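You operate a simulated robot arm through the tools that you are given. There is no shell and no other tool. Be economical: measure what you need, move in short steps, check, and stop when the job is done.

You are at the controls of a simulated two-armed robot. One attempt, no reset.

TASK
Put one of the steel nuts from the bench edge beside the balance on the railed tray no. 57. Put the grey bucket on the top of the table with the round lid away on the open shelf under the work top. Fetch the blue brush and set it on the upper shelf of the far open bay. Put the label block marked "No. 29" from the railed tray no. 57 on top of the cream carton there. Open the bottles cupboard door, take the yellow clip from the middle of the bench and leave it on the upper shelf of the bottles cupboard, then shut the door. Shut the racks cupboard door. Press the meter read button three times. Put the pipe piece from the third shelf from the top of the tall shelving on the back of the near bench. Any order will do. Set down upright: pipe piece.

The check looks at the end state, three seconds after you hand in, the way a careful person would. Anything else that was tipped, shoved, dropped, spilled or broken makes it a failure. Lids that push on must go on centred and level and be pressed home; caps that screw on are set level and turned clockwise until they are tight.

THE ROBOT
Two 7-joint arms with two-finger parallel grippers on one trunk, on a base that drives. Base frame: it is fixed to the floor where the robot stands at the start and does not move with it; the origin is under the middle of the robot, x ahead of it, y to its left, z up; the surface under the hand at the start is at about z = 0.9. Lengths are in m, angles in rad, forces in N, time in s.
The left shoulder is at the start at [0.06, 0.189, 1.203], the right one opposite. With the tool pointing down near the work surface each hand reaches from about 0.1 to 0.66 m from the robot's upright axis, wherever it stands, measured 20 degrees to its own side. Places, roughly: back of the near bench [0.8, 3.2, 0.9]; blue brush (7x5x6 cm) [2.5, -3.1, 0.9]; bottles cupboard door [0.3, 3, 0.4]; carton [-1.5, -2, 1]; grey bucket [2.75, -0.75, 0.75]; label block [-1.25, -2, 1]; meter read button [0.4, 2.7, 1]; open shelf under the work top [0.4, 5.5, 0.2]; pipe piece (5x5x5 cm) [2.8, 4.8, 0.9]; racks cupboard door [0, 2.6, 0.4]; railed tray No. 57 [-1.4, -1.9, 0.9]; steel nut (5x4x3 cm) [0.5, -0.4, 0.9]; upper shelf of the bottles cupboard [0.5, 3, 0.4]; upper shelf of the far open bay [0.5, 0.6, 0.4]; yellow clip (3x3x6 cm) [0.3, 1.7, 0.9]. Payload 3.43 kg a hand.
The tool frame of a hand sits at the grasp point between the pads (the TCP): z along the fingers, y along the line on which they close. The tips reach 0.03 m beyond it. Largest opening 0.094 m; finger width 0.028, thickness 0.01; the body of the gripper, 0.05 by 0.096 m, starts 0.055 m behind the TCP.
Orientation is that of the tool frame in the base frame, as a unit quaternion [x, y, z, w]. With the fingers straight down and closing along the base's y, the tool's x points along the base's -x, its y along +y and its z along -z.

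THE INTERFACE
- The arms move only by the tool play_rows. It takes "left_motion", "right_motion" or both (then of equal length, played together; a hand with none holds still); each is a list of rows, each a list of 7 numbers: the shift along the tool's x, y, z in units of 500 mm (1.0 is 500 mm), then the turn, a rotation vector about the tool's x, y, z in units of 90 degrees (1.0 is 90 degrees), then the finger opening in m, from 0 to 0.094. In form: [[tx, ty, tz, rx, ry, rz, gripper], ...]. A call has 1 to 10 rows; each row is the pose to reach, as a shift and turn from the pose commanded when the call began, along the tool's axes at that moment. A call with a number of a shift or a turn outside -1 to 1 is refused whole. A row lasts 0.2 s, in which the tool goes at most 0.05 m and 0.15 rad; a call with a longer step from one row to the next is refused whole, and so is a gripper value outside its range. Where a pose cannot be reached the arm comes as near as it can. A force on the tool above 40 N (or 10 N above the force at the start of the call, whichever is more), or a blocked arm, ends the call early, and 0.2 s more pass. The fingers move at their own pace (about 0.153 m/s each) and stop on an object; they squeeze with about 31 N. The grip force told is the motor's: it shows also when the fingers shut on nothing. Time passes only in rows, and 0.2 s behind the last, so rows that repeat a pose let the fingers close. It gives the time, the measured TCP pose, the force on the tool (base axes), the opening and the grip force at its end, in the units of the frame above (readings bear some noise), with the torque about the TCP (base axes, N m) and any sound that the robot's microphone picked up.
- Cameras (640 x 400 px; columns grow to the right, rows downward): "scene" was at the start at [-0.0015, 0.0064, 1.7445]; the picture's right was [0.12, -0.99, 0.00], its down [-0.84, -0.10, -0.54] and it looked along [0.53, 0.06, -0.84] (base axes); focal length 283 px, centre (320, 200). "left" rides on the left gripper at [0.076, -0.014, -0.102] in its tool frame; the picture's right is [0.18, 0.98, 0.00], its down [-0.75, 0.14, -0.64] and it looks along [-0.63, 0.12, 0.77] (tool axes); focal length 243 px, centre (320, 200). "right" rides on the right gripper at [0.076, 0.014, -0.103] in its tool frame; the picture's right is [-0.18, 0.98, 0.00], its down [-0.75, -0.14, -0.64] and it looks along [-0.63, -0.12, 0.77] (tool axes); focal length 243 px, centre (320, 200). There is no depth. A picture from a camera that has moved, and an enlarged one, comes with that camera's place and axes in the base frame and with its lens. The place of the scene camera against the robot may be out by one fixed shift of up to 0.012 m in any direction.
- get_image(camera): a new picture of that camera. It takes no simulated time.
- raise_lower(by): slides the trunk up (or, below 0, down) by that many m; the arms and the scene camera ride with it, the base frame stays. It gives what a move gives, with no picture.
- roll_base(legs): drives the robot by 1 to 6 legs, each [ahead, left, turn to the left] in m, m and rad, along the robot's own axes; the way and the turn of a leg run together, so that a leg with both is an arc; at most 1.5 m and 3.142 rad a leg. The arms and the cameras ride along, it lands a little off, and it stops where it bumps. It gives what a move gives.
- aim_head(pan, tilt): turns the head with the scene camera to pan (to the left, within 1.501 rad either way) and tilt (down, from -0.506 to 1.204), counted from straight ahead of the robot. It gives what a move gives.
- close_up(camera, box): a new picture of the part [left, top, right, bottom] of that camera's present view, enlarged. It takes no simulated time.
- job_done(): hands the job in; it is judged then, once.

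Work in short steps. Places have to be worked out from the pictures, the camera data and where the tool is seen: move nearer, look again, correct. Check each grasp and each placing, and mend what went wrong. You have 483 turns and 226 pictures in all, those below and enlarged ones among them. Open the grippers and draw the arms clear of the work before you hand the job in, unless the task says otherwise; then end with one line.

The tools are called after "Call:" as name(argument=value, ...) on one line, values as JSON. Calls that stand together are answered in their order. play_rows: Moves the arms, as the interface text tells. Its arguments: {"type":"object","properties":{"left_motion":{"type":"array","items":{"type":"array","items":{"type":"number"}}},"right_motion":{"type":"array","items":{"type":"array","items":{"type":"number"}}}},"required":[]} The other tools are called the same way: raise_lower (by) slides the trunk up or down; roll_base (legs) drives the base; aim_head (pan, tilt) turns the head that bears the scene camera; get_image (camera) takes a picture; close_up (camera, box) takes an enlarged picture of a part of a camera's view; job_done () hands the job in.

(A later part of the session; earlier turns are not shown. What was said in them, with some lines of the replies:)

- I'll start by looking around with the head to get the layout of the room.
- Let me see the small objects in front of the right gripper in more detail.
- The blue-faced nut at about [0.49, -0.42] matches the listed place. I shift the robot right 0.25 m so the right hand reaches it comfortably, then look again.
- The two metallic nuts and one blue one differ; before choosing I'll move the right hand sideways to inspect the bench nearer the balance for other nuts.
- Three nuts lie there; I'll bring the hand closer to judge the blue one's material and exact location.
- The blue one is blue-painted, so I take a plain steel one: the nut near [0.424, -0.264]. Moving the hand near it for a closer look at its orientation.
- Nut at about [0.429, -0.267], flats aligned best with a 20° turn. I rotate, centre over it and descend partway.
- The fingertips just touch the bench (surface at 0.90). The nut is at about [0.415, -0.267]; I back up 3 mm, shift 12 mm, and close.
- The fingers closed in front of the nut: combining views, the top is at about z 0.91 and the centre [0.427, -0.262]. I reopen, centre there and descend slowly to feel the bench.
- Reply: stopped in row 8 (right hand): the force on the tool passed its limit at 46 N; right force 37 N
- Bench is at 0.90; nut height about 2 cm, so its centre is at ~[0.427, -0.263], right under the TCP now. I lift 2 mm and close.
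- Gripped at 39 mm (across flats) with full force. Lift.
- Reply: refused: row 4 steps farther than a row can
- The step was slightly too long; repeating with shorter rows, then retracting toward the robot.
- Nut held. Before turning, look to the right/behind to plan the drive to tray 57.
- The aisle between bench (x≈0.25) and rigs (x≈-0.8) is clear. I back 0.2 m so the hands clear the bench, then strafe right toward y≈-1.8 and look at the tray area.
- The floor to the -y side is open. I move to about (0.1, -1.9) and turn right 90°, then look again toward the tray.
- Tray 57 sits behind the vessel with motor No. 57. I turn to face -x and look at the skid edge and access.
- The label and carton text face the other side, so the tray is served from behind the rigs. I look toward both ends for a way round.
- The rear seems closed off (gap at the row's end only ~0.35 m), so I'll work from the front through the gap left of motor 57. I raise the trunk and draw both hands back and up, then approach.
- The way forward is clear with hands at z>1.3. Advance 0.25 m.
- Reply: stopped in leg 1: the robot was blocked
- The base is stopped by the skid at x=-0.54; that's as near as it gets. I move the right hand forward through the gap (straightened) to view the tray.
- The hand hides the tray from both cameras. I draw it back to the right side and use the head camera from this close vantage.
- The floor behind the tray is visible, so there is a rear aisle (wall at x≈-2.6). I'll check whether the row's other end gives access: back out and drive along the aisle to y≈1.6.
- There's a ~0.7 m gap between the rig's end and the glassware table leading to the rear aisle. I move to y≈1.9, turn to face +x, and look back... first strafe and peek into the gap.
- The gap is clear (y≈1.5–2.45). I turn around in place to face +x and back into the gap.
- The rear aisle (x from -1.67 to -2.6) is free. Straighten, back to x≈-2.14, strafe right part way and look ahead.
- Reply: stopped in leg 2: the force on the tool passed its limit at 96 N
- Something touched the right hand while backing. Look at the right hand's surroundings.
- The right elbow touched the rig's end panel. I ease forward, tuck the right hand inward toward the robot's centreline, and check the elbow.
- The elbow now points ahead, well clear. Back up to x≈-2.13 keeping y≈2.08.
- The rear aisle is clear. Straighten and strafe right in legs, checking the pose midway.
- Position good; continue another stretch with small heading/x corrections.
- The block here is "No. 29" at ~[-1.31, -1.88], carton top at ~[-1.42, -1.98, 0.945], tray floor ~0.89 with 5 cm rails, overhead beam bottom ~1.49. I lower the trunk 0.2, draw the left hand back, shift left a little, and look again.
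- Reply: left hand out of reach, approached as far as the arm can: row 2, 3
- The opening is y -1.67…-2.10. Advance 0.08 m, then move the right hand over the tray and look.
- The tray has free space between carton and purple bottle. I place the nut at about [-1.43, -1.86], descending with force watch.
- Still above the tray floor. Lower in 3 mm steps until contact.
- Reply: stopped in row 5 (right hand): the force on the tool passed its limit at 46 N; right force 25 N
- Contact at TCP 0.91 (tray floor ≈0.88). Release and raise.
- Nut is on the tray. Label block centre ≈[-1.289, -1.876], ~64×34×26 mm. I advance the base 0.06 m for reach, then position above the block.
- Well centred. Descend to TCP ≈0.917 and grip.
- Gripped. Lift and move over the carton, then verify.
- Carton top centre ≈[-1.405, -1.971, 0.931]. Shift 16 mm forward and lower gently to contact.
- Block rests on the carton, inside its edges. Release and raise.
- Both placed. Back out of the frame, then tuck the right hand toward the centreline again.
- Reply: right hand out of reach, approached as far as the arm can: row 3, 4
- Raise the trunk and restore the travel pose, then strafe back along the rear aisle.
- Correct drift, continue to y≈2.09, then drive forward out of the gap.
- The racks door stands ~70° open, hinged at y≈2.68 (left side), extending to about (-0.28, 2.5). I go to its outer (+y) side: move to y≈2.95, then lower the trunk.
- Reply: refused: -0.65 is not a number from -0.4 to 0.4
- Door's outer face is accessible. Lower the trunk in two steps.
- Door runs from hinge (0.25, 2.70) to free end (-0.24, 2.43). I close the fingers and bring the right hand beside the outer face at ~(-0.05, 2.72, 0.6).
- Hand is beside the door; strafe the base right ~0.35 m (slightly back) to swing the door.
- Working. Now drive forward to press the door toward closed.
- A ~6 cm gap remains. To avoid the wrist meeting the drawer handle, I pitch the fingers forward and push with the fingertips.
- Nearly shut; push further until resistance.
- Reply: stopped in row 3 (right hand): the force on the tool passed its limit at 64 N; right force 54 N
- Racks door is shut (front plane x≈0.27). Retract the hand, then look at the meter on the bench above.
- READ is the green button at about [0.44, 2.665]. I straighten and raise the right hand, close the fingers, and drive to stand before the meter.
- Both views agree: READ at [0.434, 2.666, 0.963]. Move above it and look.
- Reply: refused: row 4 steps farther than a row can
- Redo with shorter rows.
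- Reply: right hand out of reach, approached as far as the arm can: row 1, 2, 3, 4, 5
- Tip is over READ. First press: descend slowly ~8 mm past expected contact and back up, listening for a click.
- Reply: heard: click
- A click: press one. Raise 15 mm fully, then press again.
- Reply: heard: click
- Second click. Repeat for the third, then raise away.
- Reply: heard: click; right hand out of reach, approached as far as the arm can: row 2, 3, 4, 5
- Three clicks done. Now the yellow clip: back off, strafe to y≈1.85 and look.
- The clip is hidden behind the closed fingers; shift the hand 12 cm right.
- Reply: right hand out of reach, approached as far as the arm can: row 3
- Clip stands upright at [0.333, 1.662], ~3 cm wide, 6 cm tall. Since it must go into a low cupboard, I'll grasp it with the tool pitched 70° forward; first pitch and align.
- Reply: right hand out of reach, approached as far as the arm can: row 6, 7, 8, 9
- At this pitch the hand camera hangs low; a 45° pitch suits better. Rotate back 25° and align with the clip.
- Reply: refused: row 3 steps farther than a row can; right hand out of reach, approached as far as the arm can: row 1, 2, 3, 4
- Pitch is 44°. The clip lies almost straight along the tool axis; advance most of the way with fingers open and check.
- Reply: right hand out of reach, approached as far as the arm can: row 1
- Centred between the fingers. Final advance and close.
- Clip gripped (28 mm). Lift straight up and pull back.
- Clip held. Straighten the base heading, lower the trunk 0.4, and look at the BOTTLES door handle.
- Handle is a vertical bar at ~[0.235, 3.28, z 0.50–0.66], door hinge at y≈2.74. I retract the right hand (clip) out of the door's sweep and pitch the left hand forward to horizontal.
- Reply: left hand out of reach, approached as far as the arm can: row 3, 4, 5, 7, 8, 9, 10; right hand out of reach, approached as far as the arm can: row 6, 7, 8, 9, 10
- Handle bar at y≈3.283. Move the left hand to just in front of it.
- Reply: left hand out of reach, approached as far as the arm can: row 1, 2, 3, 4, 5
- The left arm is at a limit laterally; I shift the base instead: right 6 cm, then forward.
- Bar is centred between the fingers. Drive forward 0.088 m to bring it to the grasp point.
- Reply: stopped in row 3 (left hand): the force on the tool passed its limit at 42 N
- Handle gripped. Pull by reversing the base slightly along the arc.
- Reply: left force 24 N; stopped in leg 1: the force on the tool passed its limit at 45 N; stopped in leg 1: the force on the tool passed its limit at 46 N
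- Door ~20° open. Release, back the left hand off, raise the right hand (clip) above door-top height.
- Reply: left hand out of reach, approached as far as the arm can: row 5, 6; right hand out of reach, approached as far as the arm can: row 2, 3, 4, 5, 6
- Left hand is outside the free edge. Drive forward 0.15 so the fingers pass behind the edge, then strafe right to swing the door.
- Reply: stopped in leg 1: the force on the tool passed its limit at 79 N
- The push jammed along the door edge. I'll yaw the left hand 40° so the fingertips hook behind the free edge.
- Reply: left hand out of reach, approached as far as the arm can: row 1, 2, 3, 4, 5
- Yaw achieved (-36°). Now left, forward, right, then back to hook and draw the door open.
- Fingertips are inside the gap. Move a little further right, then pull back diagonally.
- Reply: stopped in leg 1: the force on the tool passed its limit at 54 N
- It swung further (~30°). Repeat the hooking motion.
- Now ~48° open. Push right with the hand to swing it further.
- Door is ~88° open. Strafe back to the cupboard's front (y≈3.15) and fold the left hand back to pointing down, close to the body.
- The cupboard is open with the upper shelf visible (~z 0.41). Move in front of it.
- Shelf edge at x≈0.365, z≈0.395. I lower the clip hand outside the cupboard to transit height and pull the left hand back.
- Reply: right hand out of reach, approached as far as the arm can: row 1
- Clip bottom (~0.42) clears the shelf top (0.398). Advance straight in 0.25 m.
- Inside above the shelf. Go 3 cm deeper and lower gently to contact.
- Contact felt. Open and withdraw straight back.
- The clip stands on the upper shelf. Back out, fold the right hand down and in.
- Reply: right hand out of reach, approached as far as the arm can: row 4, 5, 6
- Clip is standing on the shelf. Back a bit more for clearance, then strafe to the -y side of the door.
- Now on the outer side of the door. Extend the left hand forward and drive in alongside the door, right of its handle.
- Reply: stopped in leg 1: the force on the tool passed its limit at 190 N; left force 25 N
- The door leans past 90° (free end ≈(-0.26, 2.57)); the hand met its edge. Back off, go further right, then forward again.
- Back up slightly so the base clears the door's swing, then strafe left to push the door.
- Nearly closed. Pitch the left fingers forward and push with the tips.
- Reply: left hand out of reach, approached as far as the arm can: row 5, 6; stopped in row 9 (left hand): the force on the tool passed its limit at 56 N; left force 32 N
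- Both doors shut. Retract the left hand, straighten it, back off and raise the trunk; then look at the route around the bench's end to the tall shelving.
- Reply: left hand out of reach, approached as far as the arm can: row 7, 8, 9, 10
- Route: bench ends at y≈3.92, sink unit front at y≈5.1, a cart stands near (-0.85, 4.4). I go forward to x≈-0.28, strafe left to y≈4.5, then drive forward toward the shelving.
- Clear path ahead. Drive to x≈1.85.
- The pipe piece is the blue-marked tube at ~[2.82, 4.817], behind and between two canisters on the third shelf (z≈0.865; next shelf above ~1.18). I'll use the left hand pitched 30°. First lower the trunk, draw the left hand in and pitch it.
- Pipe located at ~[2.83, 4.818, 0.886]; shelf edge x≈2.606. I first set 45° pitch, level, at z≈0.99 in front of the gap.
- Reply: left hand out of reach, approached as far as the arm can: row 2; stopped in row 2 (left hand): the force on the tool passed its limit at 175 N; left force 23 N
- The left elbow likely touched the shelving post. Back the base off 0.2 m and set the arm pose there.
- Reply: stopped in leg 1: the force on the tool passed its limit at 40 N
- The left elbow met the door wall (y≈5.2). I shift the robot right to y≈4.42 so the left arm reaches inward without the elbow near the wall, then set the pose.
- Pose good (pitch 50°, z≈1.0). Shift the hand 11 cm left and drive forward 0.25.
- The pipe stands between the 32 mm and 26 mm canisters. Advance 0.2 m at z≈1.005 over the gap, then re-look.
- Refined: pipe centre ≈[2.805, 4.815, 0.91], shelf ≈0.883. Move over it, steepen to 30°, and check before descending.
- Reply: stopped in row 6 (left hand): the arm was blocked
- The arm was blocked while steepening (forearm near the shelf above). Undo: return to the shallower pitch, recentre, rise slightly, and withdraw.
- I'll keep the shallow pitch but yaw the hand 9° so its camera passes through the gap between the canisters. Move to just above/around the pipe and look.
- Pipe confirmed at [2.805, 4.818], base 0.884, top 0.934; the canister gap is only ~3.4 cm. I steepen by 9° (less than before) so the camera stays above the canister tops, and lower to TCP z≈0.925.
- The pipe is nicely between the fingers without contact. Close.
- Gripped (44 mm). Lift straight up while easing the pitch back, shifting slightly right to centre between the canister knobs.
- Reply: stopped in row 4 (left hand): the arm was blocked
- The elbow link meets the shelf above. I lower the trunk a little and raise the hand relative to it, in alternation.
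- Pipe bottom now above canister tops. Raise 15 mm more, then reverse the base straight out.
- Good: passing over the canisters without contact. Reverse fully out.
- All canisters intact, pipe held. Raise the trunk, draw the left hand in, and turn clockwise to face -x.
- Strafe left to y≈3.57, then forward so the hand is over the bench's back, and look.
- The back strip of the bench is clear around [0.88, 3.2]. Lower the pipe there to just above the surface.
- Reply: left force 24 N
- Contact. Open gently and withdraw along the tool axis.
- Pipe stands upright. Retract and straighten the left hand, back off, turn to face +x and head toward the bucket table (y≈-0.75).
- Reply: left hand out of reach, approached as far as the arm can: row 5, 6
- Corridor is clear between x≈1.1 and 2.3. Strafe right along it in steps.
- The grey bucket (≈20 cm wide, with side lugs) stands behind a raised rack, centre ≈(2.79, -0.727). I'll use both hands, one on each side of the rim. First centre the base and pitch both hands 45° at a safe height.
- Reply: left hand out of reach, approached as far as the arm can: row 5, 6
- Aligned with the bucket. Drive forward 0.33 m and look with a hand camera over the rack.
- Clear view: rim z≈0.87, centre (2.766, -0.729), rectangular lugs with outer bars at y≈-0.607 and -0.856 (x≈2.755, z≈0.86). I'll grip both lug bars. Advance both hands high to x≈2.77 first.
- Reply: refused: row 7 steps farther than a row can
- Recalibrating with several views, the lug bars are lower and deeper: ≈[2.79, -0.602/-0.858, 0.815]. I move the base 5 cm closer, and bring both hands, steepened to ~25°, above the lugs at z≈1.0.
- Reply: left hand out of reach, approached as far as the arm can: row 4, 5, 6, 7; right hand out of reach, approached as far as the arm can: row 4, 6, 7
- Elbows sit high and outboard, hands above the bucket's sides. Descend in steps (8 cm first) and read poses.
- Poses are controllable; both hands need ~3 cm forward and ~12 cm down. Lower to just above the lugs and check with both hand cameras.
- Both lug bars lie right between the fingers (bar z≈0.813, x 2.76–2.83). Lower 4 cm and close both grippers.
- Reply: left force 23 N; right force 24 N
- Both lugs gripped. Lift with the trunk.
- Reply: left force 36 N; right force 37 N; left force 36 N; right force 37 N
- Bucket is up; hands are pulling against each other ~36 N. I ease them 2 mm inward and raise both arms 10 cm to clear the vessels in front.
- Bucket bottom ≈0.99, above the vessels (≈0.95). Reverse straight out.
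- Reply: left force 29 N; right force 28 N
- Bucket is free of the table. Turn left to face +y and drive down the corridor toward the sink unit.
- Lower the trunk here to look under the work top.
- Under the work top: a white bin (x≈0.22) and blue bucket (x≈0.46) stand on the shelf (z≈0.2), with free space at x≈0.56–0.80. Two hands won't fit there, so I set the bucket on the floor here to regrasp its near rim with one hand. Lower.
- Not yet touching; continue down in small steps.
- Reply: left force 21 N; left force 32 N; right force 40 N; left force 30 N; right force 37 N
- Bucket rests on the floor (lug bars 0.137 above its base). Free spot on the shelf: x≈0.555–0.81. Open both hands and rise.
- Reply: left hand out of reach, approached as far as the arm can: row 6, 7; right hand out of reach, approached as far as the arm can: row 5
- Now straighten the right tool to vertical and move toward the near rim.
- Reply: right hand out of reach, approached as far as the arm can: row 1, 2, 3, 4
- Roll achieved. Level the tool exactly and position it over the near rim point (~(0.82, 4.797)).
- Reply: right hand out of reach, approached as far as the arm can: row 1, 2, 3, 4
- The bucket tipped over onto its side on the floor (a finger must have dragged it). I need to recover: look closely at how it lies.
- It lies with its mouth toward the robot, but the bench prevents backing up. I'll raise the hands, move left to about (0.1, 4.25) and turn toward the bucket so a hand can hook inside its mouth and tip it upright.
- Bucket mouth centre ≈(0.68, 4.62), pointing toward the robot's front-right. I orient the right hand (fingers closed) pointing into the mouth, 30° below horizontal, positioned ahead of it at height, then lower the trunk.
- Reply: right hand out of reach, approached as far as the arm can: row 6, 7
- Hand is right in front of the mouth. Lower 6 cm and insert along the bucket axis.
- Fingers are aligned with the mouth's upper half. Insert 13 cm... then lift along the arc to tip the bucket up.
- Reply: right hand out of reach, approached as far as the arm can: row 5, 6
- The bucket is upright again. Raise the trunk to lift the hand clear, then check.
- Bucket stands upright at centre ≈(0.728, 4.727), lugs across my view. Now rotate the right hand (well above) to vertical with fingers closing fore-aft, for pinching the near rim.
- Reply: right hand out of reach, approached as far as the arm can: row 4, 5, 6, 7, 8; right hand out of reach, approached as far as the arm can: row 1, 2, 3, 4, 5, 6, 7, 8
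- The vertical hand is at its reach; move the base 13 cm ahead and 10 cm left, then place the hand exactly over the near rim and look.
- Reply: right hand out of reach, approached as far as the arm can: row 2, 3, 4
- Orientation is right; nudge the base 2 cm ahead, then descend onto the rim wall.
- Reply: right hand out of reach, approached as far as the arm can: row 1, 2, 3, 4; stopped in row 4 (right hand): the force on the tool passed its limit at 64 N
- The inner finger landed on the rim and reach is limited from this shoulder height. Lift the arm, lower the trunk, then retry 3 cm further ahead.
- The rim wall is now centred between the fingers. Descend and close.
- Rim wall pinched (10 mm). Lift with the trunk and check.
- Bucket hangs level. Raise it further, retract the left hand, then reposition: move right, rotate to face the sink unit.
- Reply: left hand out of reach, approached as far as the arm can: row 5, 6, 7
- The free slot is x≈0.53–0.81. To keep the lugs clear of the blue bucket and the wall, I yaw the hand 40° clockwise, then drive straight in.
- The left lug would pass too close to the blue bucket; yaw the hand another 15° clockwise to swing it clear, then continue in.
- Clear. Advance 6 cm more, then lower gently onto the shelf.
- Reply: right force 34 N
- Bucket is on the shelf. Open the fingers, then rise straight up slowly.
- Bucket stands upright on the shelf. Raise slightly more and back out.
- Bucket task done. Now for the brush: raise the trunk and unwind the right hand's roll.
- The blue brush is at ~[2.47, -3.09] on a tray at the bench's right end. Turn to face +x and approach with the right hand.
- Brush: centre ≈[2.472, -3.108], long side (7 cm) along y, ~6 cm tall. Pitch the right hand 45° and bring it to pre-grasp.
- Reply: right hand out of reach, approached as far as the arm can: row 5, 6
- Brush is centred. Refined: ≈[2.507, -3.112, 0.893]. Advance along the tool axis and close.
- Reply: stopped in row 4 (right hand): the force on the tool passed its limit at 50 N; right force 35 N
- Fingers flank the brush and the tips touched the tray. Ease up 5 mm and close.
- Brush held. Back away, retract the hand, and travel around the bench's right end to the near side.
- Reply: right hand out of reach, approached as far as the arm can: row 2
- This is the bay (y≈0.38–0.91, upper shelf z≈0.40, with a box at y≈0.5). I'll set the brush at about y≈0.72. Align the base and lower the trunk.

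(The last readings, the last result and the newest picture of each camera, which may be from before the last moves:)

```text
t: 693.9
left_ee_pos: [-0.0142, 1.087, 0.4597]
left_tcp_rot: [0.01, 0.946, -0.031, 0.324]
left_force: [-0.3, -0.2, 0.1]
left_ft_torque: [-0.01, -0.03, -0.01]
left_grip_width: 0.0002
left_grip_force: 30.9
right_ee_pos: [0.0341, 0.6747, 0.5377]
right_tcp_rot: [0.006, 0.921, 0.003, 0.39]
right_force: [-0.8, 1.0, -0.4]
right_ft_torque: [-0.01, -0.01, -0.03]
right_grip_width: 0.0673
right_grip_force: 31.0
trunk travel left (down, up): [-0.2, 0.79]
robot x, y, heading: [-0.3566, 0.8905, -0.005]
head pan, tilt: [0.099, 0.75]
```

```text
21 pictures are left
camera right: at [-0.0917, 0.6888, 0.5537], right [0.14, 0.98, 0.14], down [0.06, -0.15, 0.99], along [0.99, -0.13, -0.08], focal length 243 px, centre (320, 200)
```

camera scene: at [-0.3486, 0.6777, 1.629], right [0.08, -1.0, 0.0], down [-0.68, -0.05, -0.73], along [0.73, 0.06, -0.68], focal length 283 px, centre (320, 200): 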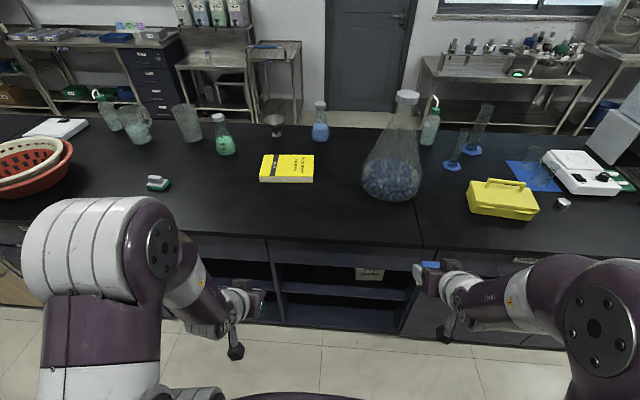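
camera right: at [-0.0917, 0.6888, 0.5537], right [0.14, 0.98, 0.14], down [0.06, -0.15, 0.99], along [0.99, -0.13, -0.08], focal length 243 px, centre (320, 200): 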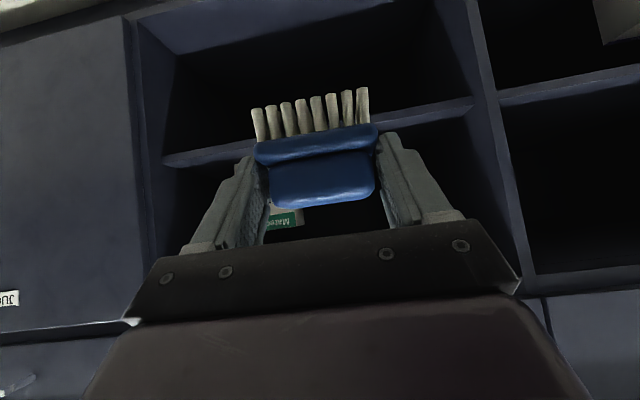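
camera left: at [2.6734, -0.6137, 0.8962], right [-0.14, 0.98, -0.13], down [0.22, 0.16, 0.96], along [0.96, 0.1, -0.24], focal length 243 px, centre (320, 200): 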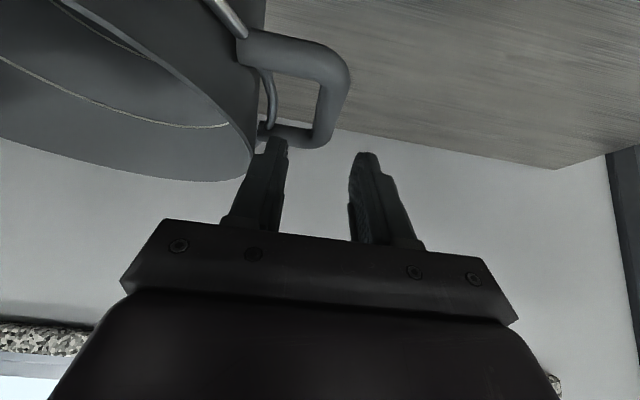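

Shelf top confirmed z≈0.40; the box's edge is at y≈0.575. Lower the hand to z≈0.46, shift to y≈0.725, and drive forward.

Call:
play_rows(right_motion=[[0.037, 0.033, 0.036, 0, 0, 0, 0.03], [0.074, 0.066, 0.073, 0, 0, 0, 0.03], [0.111, 0.1, 0.109, 0, 0, 0, 0.03]])

Call:
roll_base(legs=[[0.16, 0, 0]])

Call:
get_image(camera="right")

```text
t: 694.7
left_ee_pos: [-0.0139, 1.0873, 0.4596]
left_tcp_rot: [0.011, 0.946, -0.031, 0.324]
left_force: [-0.3, 0.8, -1.0]
left_ft_torque: [-0.01, -0.03, 0.0]
left_grip_width: 0.0
left_grip_force: 30.9
right_ee_pos: [0.0309, 0.6704, 0.4619]
right_tcp_rot: [0.007, 0.922, 0.014, 0.388]
right_force: [-0.9, -1.1, -1.2]
right_ft_torque: [-0.01, 0.04, 0.02]
right_grip_width: 0.0674
right_grip_force: 30.6
right hand out of reach, approached as far as the arm can: row 1, 2, 3
trunk travel left (down, up): [-0.2, 0.79]
robot x, y, heading: [-0.3631, 0.8896, -0.005]
head pan, tilt: [0.099, 0.75]
```

```text
t: 696.1
left_ee_pos: [0.1431, 1.083, 0.461]
left_tcp_rot: [0.013, 0.945, -0.032, 0.324]
left_force: [0.3, -0.2, -1.1]
left_ft_torque: [-0.01, -0.02, 0.01]
left_grip_width: 0.0
left_grip_force: 31.0
right_ee_pos: [0.1868, 0.6693, 0.4624]
right_tcp_rot: [0.008, 0.922, 0.013, 0.388]
right_force: [0.6, 1.0, -1.2]
right_ft_torque: [0.02, 0.02, 0.01]
right_grip_width: 0.0667
right_grip_force: 30.5
trunk travel left (down, up): [-0.2, 0.79]
robot x, y, heading: [-0.2017, 0.8885, -0.006]
head pan, tilt: [0.099, 0.75]
```

```text
20 pictures are left
camera right: at [0.06, 0.6828, 0.4795], right [0.13, 0.98, 0.16], down [0.07, -0.17, 0.98], along [0.99, -0.12, -0.09], focal length 243 px, centre (320, 200)
```

right: 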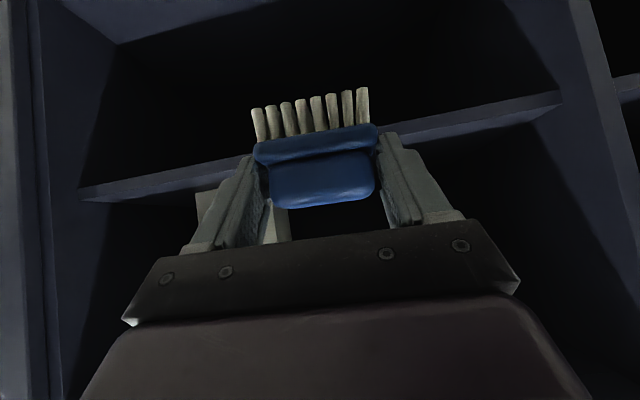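

Shift the base 4 cm left for clearance from the box, then raise 1.5 cm while advancing 0.25 m into the bay.

Call:
roll_base(legs=[[0, 0.04, 0]])

Call:
play_rows(right_motion=[[-0.03, 0, -0.015, 0, 0, 0, 0.03], [-0.09, 0, 0.05, 0, 0, 0, 0.03], [-0.15, 0, 0.11, 0, 0, 0, 0.03], [-0.21, 0, 0.17, 0, 0, 0, 0.03], [-0.27, 0, 0.23, 0, 0, 0, 0.03], [-0.33, 0, 0.29, 0, 0, 0, 0.03], [-0.371, 0, 0.337, 0, 0, 0, 0.03]])

Call:
get_image(camera="scene")

```text
t: 697.0
left_ee_pos: [0.1426, 1.1249, 0.4608]
left_tcp_rot: [0.012, 0.946, -0.031, 0.323]
left_force: [0.1, -0.3, 0.5]
left_ft_torque: [-0.02, 0.01, 0.01]
left_grip_width: 0.0
left_grip_force: 31.2
right_ee_pos: [0.1869, 0.71, 0.4613]
right_tcp_rot: [0.007, 0.922, 0.015, 0.388]
right_force: [-0.4, 0.0, -0.8]
right_ft_torque: [0.0, 0.02, -0.01]
right_grip_width: 0.0674
right_grip_force: 31.2
trunk travel left (down, up): [-0.2, 0.79]
robot x, y, heading: [-0.2015, 0.932, -0.01]
head pan, tilt: [0.099, 0.75]
```

```text
t: 698.6
left_ee_pos: [0.1434, 1.125, 0.4597]
left_tcp_rot: [0.011, 0.946, -0.03, 0.324]
left_force: [0.9, -0.6, -0.5]
left_ft_torque: [-0.02, -0.01, 0.0]
left_grip_width: 0.0
left_grip_force: 31.2
right_ee_pos: [0.4379, 0.7088, 0.4767]
right_tcp_rot: [0.007, 0.922, 0.014, 0.388]
right_force: [-0.3, -0.9, -0.9]
right_ft_torque: [-0.01, 0.04, 0.05]
right_grip_width: 0.0674
right_grip_force: 31.1
trunk travel left (down, up): [-0.2, 0.79]
robot x, y, heading: [-0.1977, 0.9293, -0.009]
head pan, tilt: [0.099, 0.75]
```

```text
19 pictures are left
camera scene: at [-0.1892, 0.9352, 1.089], right [0.09, -1.0, 0.0], down [-0.68, -0.06, -0.73], along [0.73, 0.07, -0.68], focal length 283 px, centre (320, 200)
```

scene: 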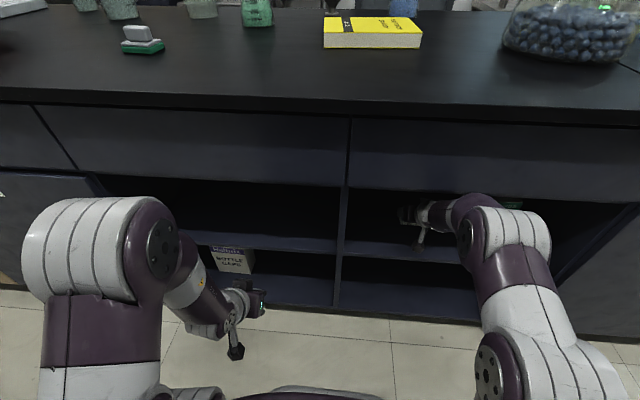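

Inside the correct bay (y≈0.71). Lower gently to contact.

Call:
play_rows(right_motion=[[0.022, 0, 0.021, 0, 0, 0, 0.03], [0.036, 0, 0.035, 0, 0, 0, 0.03], [0.043, 0, 0.042, 0, 0, 0, 0.03], [0.05, 0, 0.049, 0, 0, 0, 0.03], [0.057, 0, 0.056, 0, 0, 0, 0.03], [0.064, 0, 0.063, 0, 0, 0, 0.03]])

```text
t: 700.0
left_ee_pos: [0.1422, 1.1257, 0.4608]
left_tcp_rot: [0.013, 0.945, -0.033, 0.324]
left_force: [0.8, -1.4, -1.3]
left_ft_torque: [0.02, 0.01, 0.03]
left_grip_width: 0.0001
left_grip_force: 30.8
right_ee_pos: [0.4416, 0.708, 0.4418]
right_tcp_rot: [0.006, 0.917, 0.013, 0.398]
right_force: [4.8, -0.6, 13.2]
right_ft_torque: [-0.29, -0.16, 0.09]
right_grip_width: 0.0675
right_grip_force: 31.0
trunk travel left (down, up): [-0.2, 0.79]
robot x, y, heading: [-0.2025, 0.9284, -0.01]
head pan, tilt: [0.099, 0.75]
stopped in row 6 (right hand): the force on the tool passed its limit at 42 N (the readings are from after the stop); the commanded pose is now the measured one
```

Contact. Open and withdraw straight back.

Call:
play_rows(right_motion=[[-0.003, 0, -0.003, 0, 0, 0, 0.075], [-0.003, 0, -0.003, 0, 0, 0, 0.09], [-0.003, 0, -0.003, 0, 0, 0, 0.092], [0.04, 0, -0.06, 0, 0, 0, 0.092], [0.1, 0, -0.12, 0, 0, 0, 0.092], [0.16, 0, -0.18, 0, 0, 0, 0.092], [0.22, 0, -0.24, 0, 0, 0, 0.092]])

Call:
get_image(camera="right")

```text
t: 701.6
left_ee_pos: [0.1426, 1.1247, 0.4594]
left_tcp_rot: [0.013, 0.945, -0.031, 0.324]
left_force: [0.5, -0.7, -0.4]
left_ft_torque: [0.01, 0.01, -0.01]
left_grip_width: 0.0
left_grip_force: 31.6
right_ee_pos: [0.2759, 0.7145, 0.4426]
right_tcp_rot: [0.007, 0.919, 0.013, 0.395]
right_force: [1.3, 0.6, 1.1]
right_ft_torque: [-0.03, 0.03, 0.0]
right_grip_width: 0.0921
right_grip_force: 0.0
trunk travel left (down, up): [-0.2, 0.79]
robot x, y, heading: [-0.2016, 0.9294, -0.007]
head pan, tilt: [0.099, 0.75]
```

```text
18 pictures are left
camera right: at [0.1492, 0.7282, 0.4588], right [0.13, 0.98, 0.16], down [0.05, -0.17, 0.98], along [0.99, -0.12, -0.08], focal length 243 px, centre (320, 200)
```

right: 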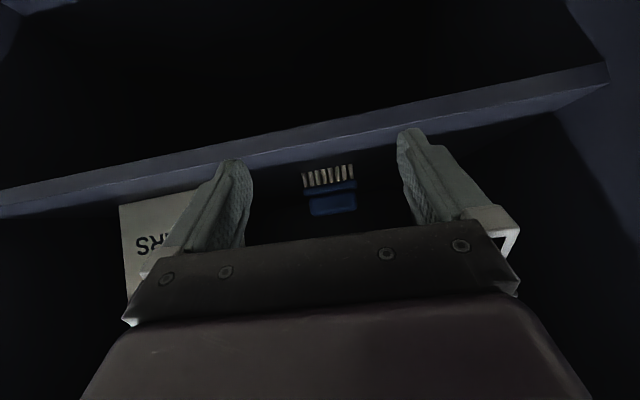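

The brush stands on the shelf. Back out, raise the trunk, open both grippers, and look once along the bench at the doors.

Call:
roll_base(legs=[[-0.22, 0, 0]])

Call:
raise_lower(by=0.4)

Call:
play_rows(left_motion=[[0, 0, 0, 0, 0, 0, 0.06], [0, 0, 0, 0, 0, 0, 0.09]], right_motion=[[0, 0, 0, 0, 0, 0, 0.09], [0, 0, 0, 0, 0, 0, 0.09]])

Call:
aim_head(pan=1.1, tilt=0.5)

Call:
get_image(camera="scene")

```text
t: 703.2
left_ee_pos: [-0.0629, 1.1252, 0.46]
left_tcp_rot: [0.012, 0.946, -0.031, 0.323]
left_force: [-0.2, 0.2, -0.6]
left_ft_torque: [-0.03, -0.03, 0.03]
left_grip_width: 0.0003
left_grip_force: 31.1
right_ee_pos: [0.0698, 0.7163, 0.442]
right_tcp_rot: [0.005, 0.92, 0.014, 0.393]
right_force: [0.1, 0.2, -0.2]
right_ft_torque: [-0.02, 0.02, 0.03]
right_grip_width: 0.0921
right_grip_force: 0.0
trunk travel left (down, up): [-0.2, 0.79]
robot x, y, heading: [-0.4083, 0.9317, -0.006]
head pan, tilt: [0.099, 0.75]
```

```text
t: 707.1
left_ee_pos: [-0.0645, 1.1264, 0.8599]
left_tcp_rot: [0.012, 0.945, -0.031, 0.324]
left_force: [0.1, -0.6, 0.3]
left_ft_torque: [-0.03, -0.01, 0.03]
left_grip_width: 0.0001
left_grip_force: 31.6
right_ee_pos: [0.0694, 0.7168, 0.8406]
right_tcp_rot: [0.006, 0.92, 0.014, 0.392]
right_force: [0.1, 0.1, 0.5]
right_ft_torque: [0.02, 0.01, 0.0]
right_grip_width: 0.0917
right_grip_force: 0.0
trunk travel left (down, up): [-0.6, 0.39]
robot x, y, heading: [-0.41, 0.9291, -0.006]
head pan, tilt: [0.099, 0.75]
```

```text
t: 707.7
left_ee_pos: [-0.0643, 1.1266, 0.8612]
left_tcp_rot: [0.012, 0.946, -0.03, 0.324]
left_force: [0.4, 0.1, -0.4]
left_ft_torque: [0.03, -0.01, 0.0]
left_grip_width: 0.09
left_grip_force: 0.0
right_ee_pos: [0.0682, 0.7172, 0.841]
right_tcp_rot: [0.006, 0.919, 0.014, 0.393]
right_force: [0.1, 0.0, -0.6]
right_ft_torque: [0.03, 0.0, -0.03]
right_grip_width: 0.0904
right_grip_force: 0.0
trunk travel left (down, up): [-0.6, 0.39]
robot x, y, heading: [-0.4094, 0.9294, -0.002]
head pan, tilt: [0.099, 0.75]
```

```text
t: 708.9
left_ee_pos: [-0.0642, 1.1266, 0.8607]
left_tcp_rot: [0.012, 0.946, -0.031, 0.324]
left_force: [0.4, -0.7, 0.1]
left_ft_torque: [0.01, -0.02, 0.03]
left_grip_width: 0.0899
left_grip_force: 0.1
right_ee_pos: [0.0681, 0.7173, 0.8418]
right_tcp_rot: [0.006, 0.92, 0.013, 0.393]
right_force: [-0.4, -0.8, 0.1]
right_ft_torque: [0.04, 0.01, 0.0]
right_grip_width: 0.0901
right_grip_force: 0.1
trunk travel left (down, up): [-0.6, 0.39]
robot x, y, heading: [-0.4082, 0.9325, -0.009]
head pan, tilt: [1.1, 0.499]
```

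```text
17 pictures are left
camera scene: at [-0.4374, 1.0101, 1.511], right [0.89, -0.46, 0.0], down [-0.22, -0.42, -0.88], along [0.4, 0.78, -0.48], focal length 283 px, centre (320, 200)
```

scene: 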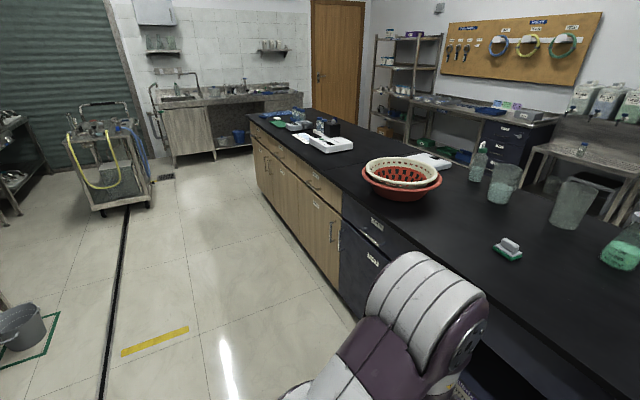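

Doors look shut. One close-up to confirm they sit flush.

Call:
close_up(camera="scene", box=[240, 100, 400, 290])

```text
2.11 times, centred on (320, 195) of scene
camera zoom: at [-0.4374, 1.0101, 1.511], right [0.89, -0.46, 0.0], down [-0.22, -0.42, -0.88], along [0.4, 0.78, -0.48], focal length 596 px, centre (320, 210)
```

zoom: 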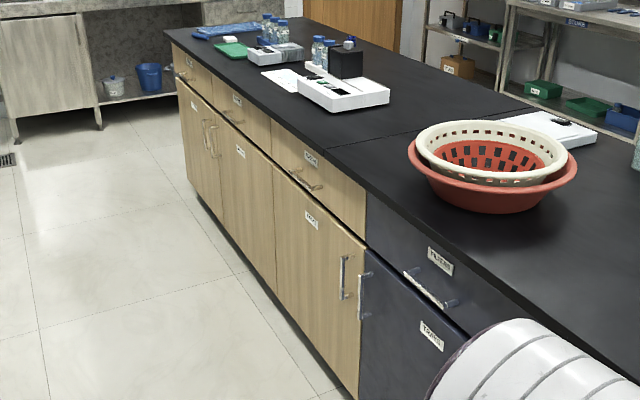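

All doors are flush and both hands are open and clear of the work; handing in.

Call:
job_done()

```text
The job is handed in.
```

I carried out every item on the list and handed the job in. While I was moving the grey bucket it tipped over on the floor. I stood it up again, and it is now upright on the open shelf. The nut I put on tray no. 57 is a plain steel one, taken from about [0.43, -0.27]; the blue-painted nut lay closer to the listed spot.
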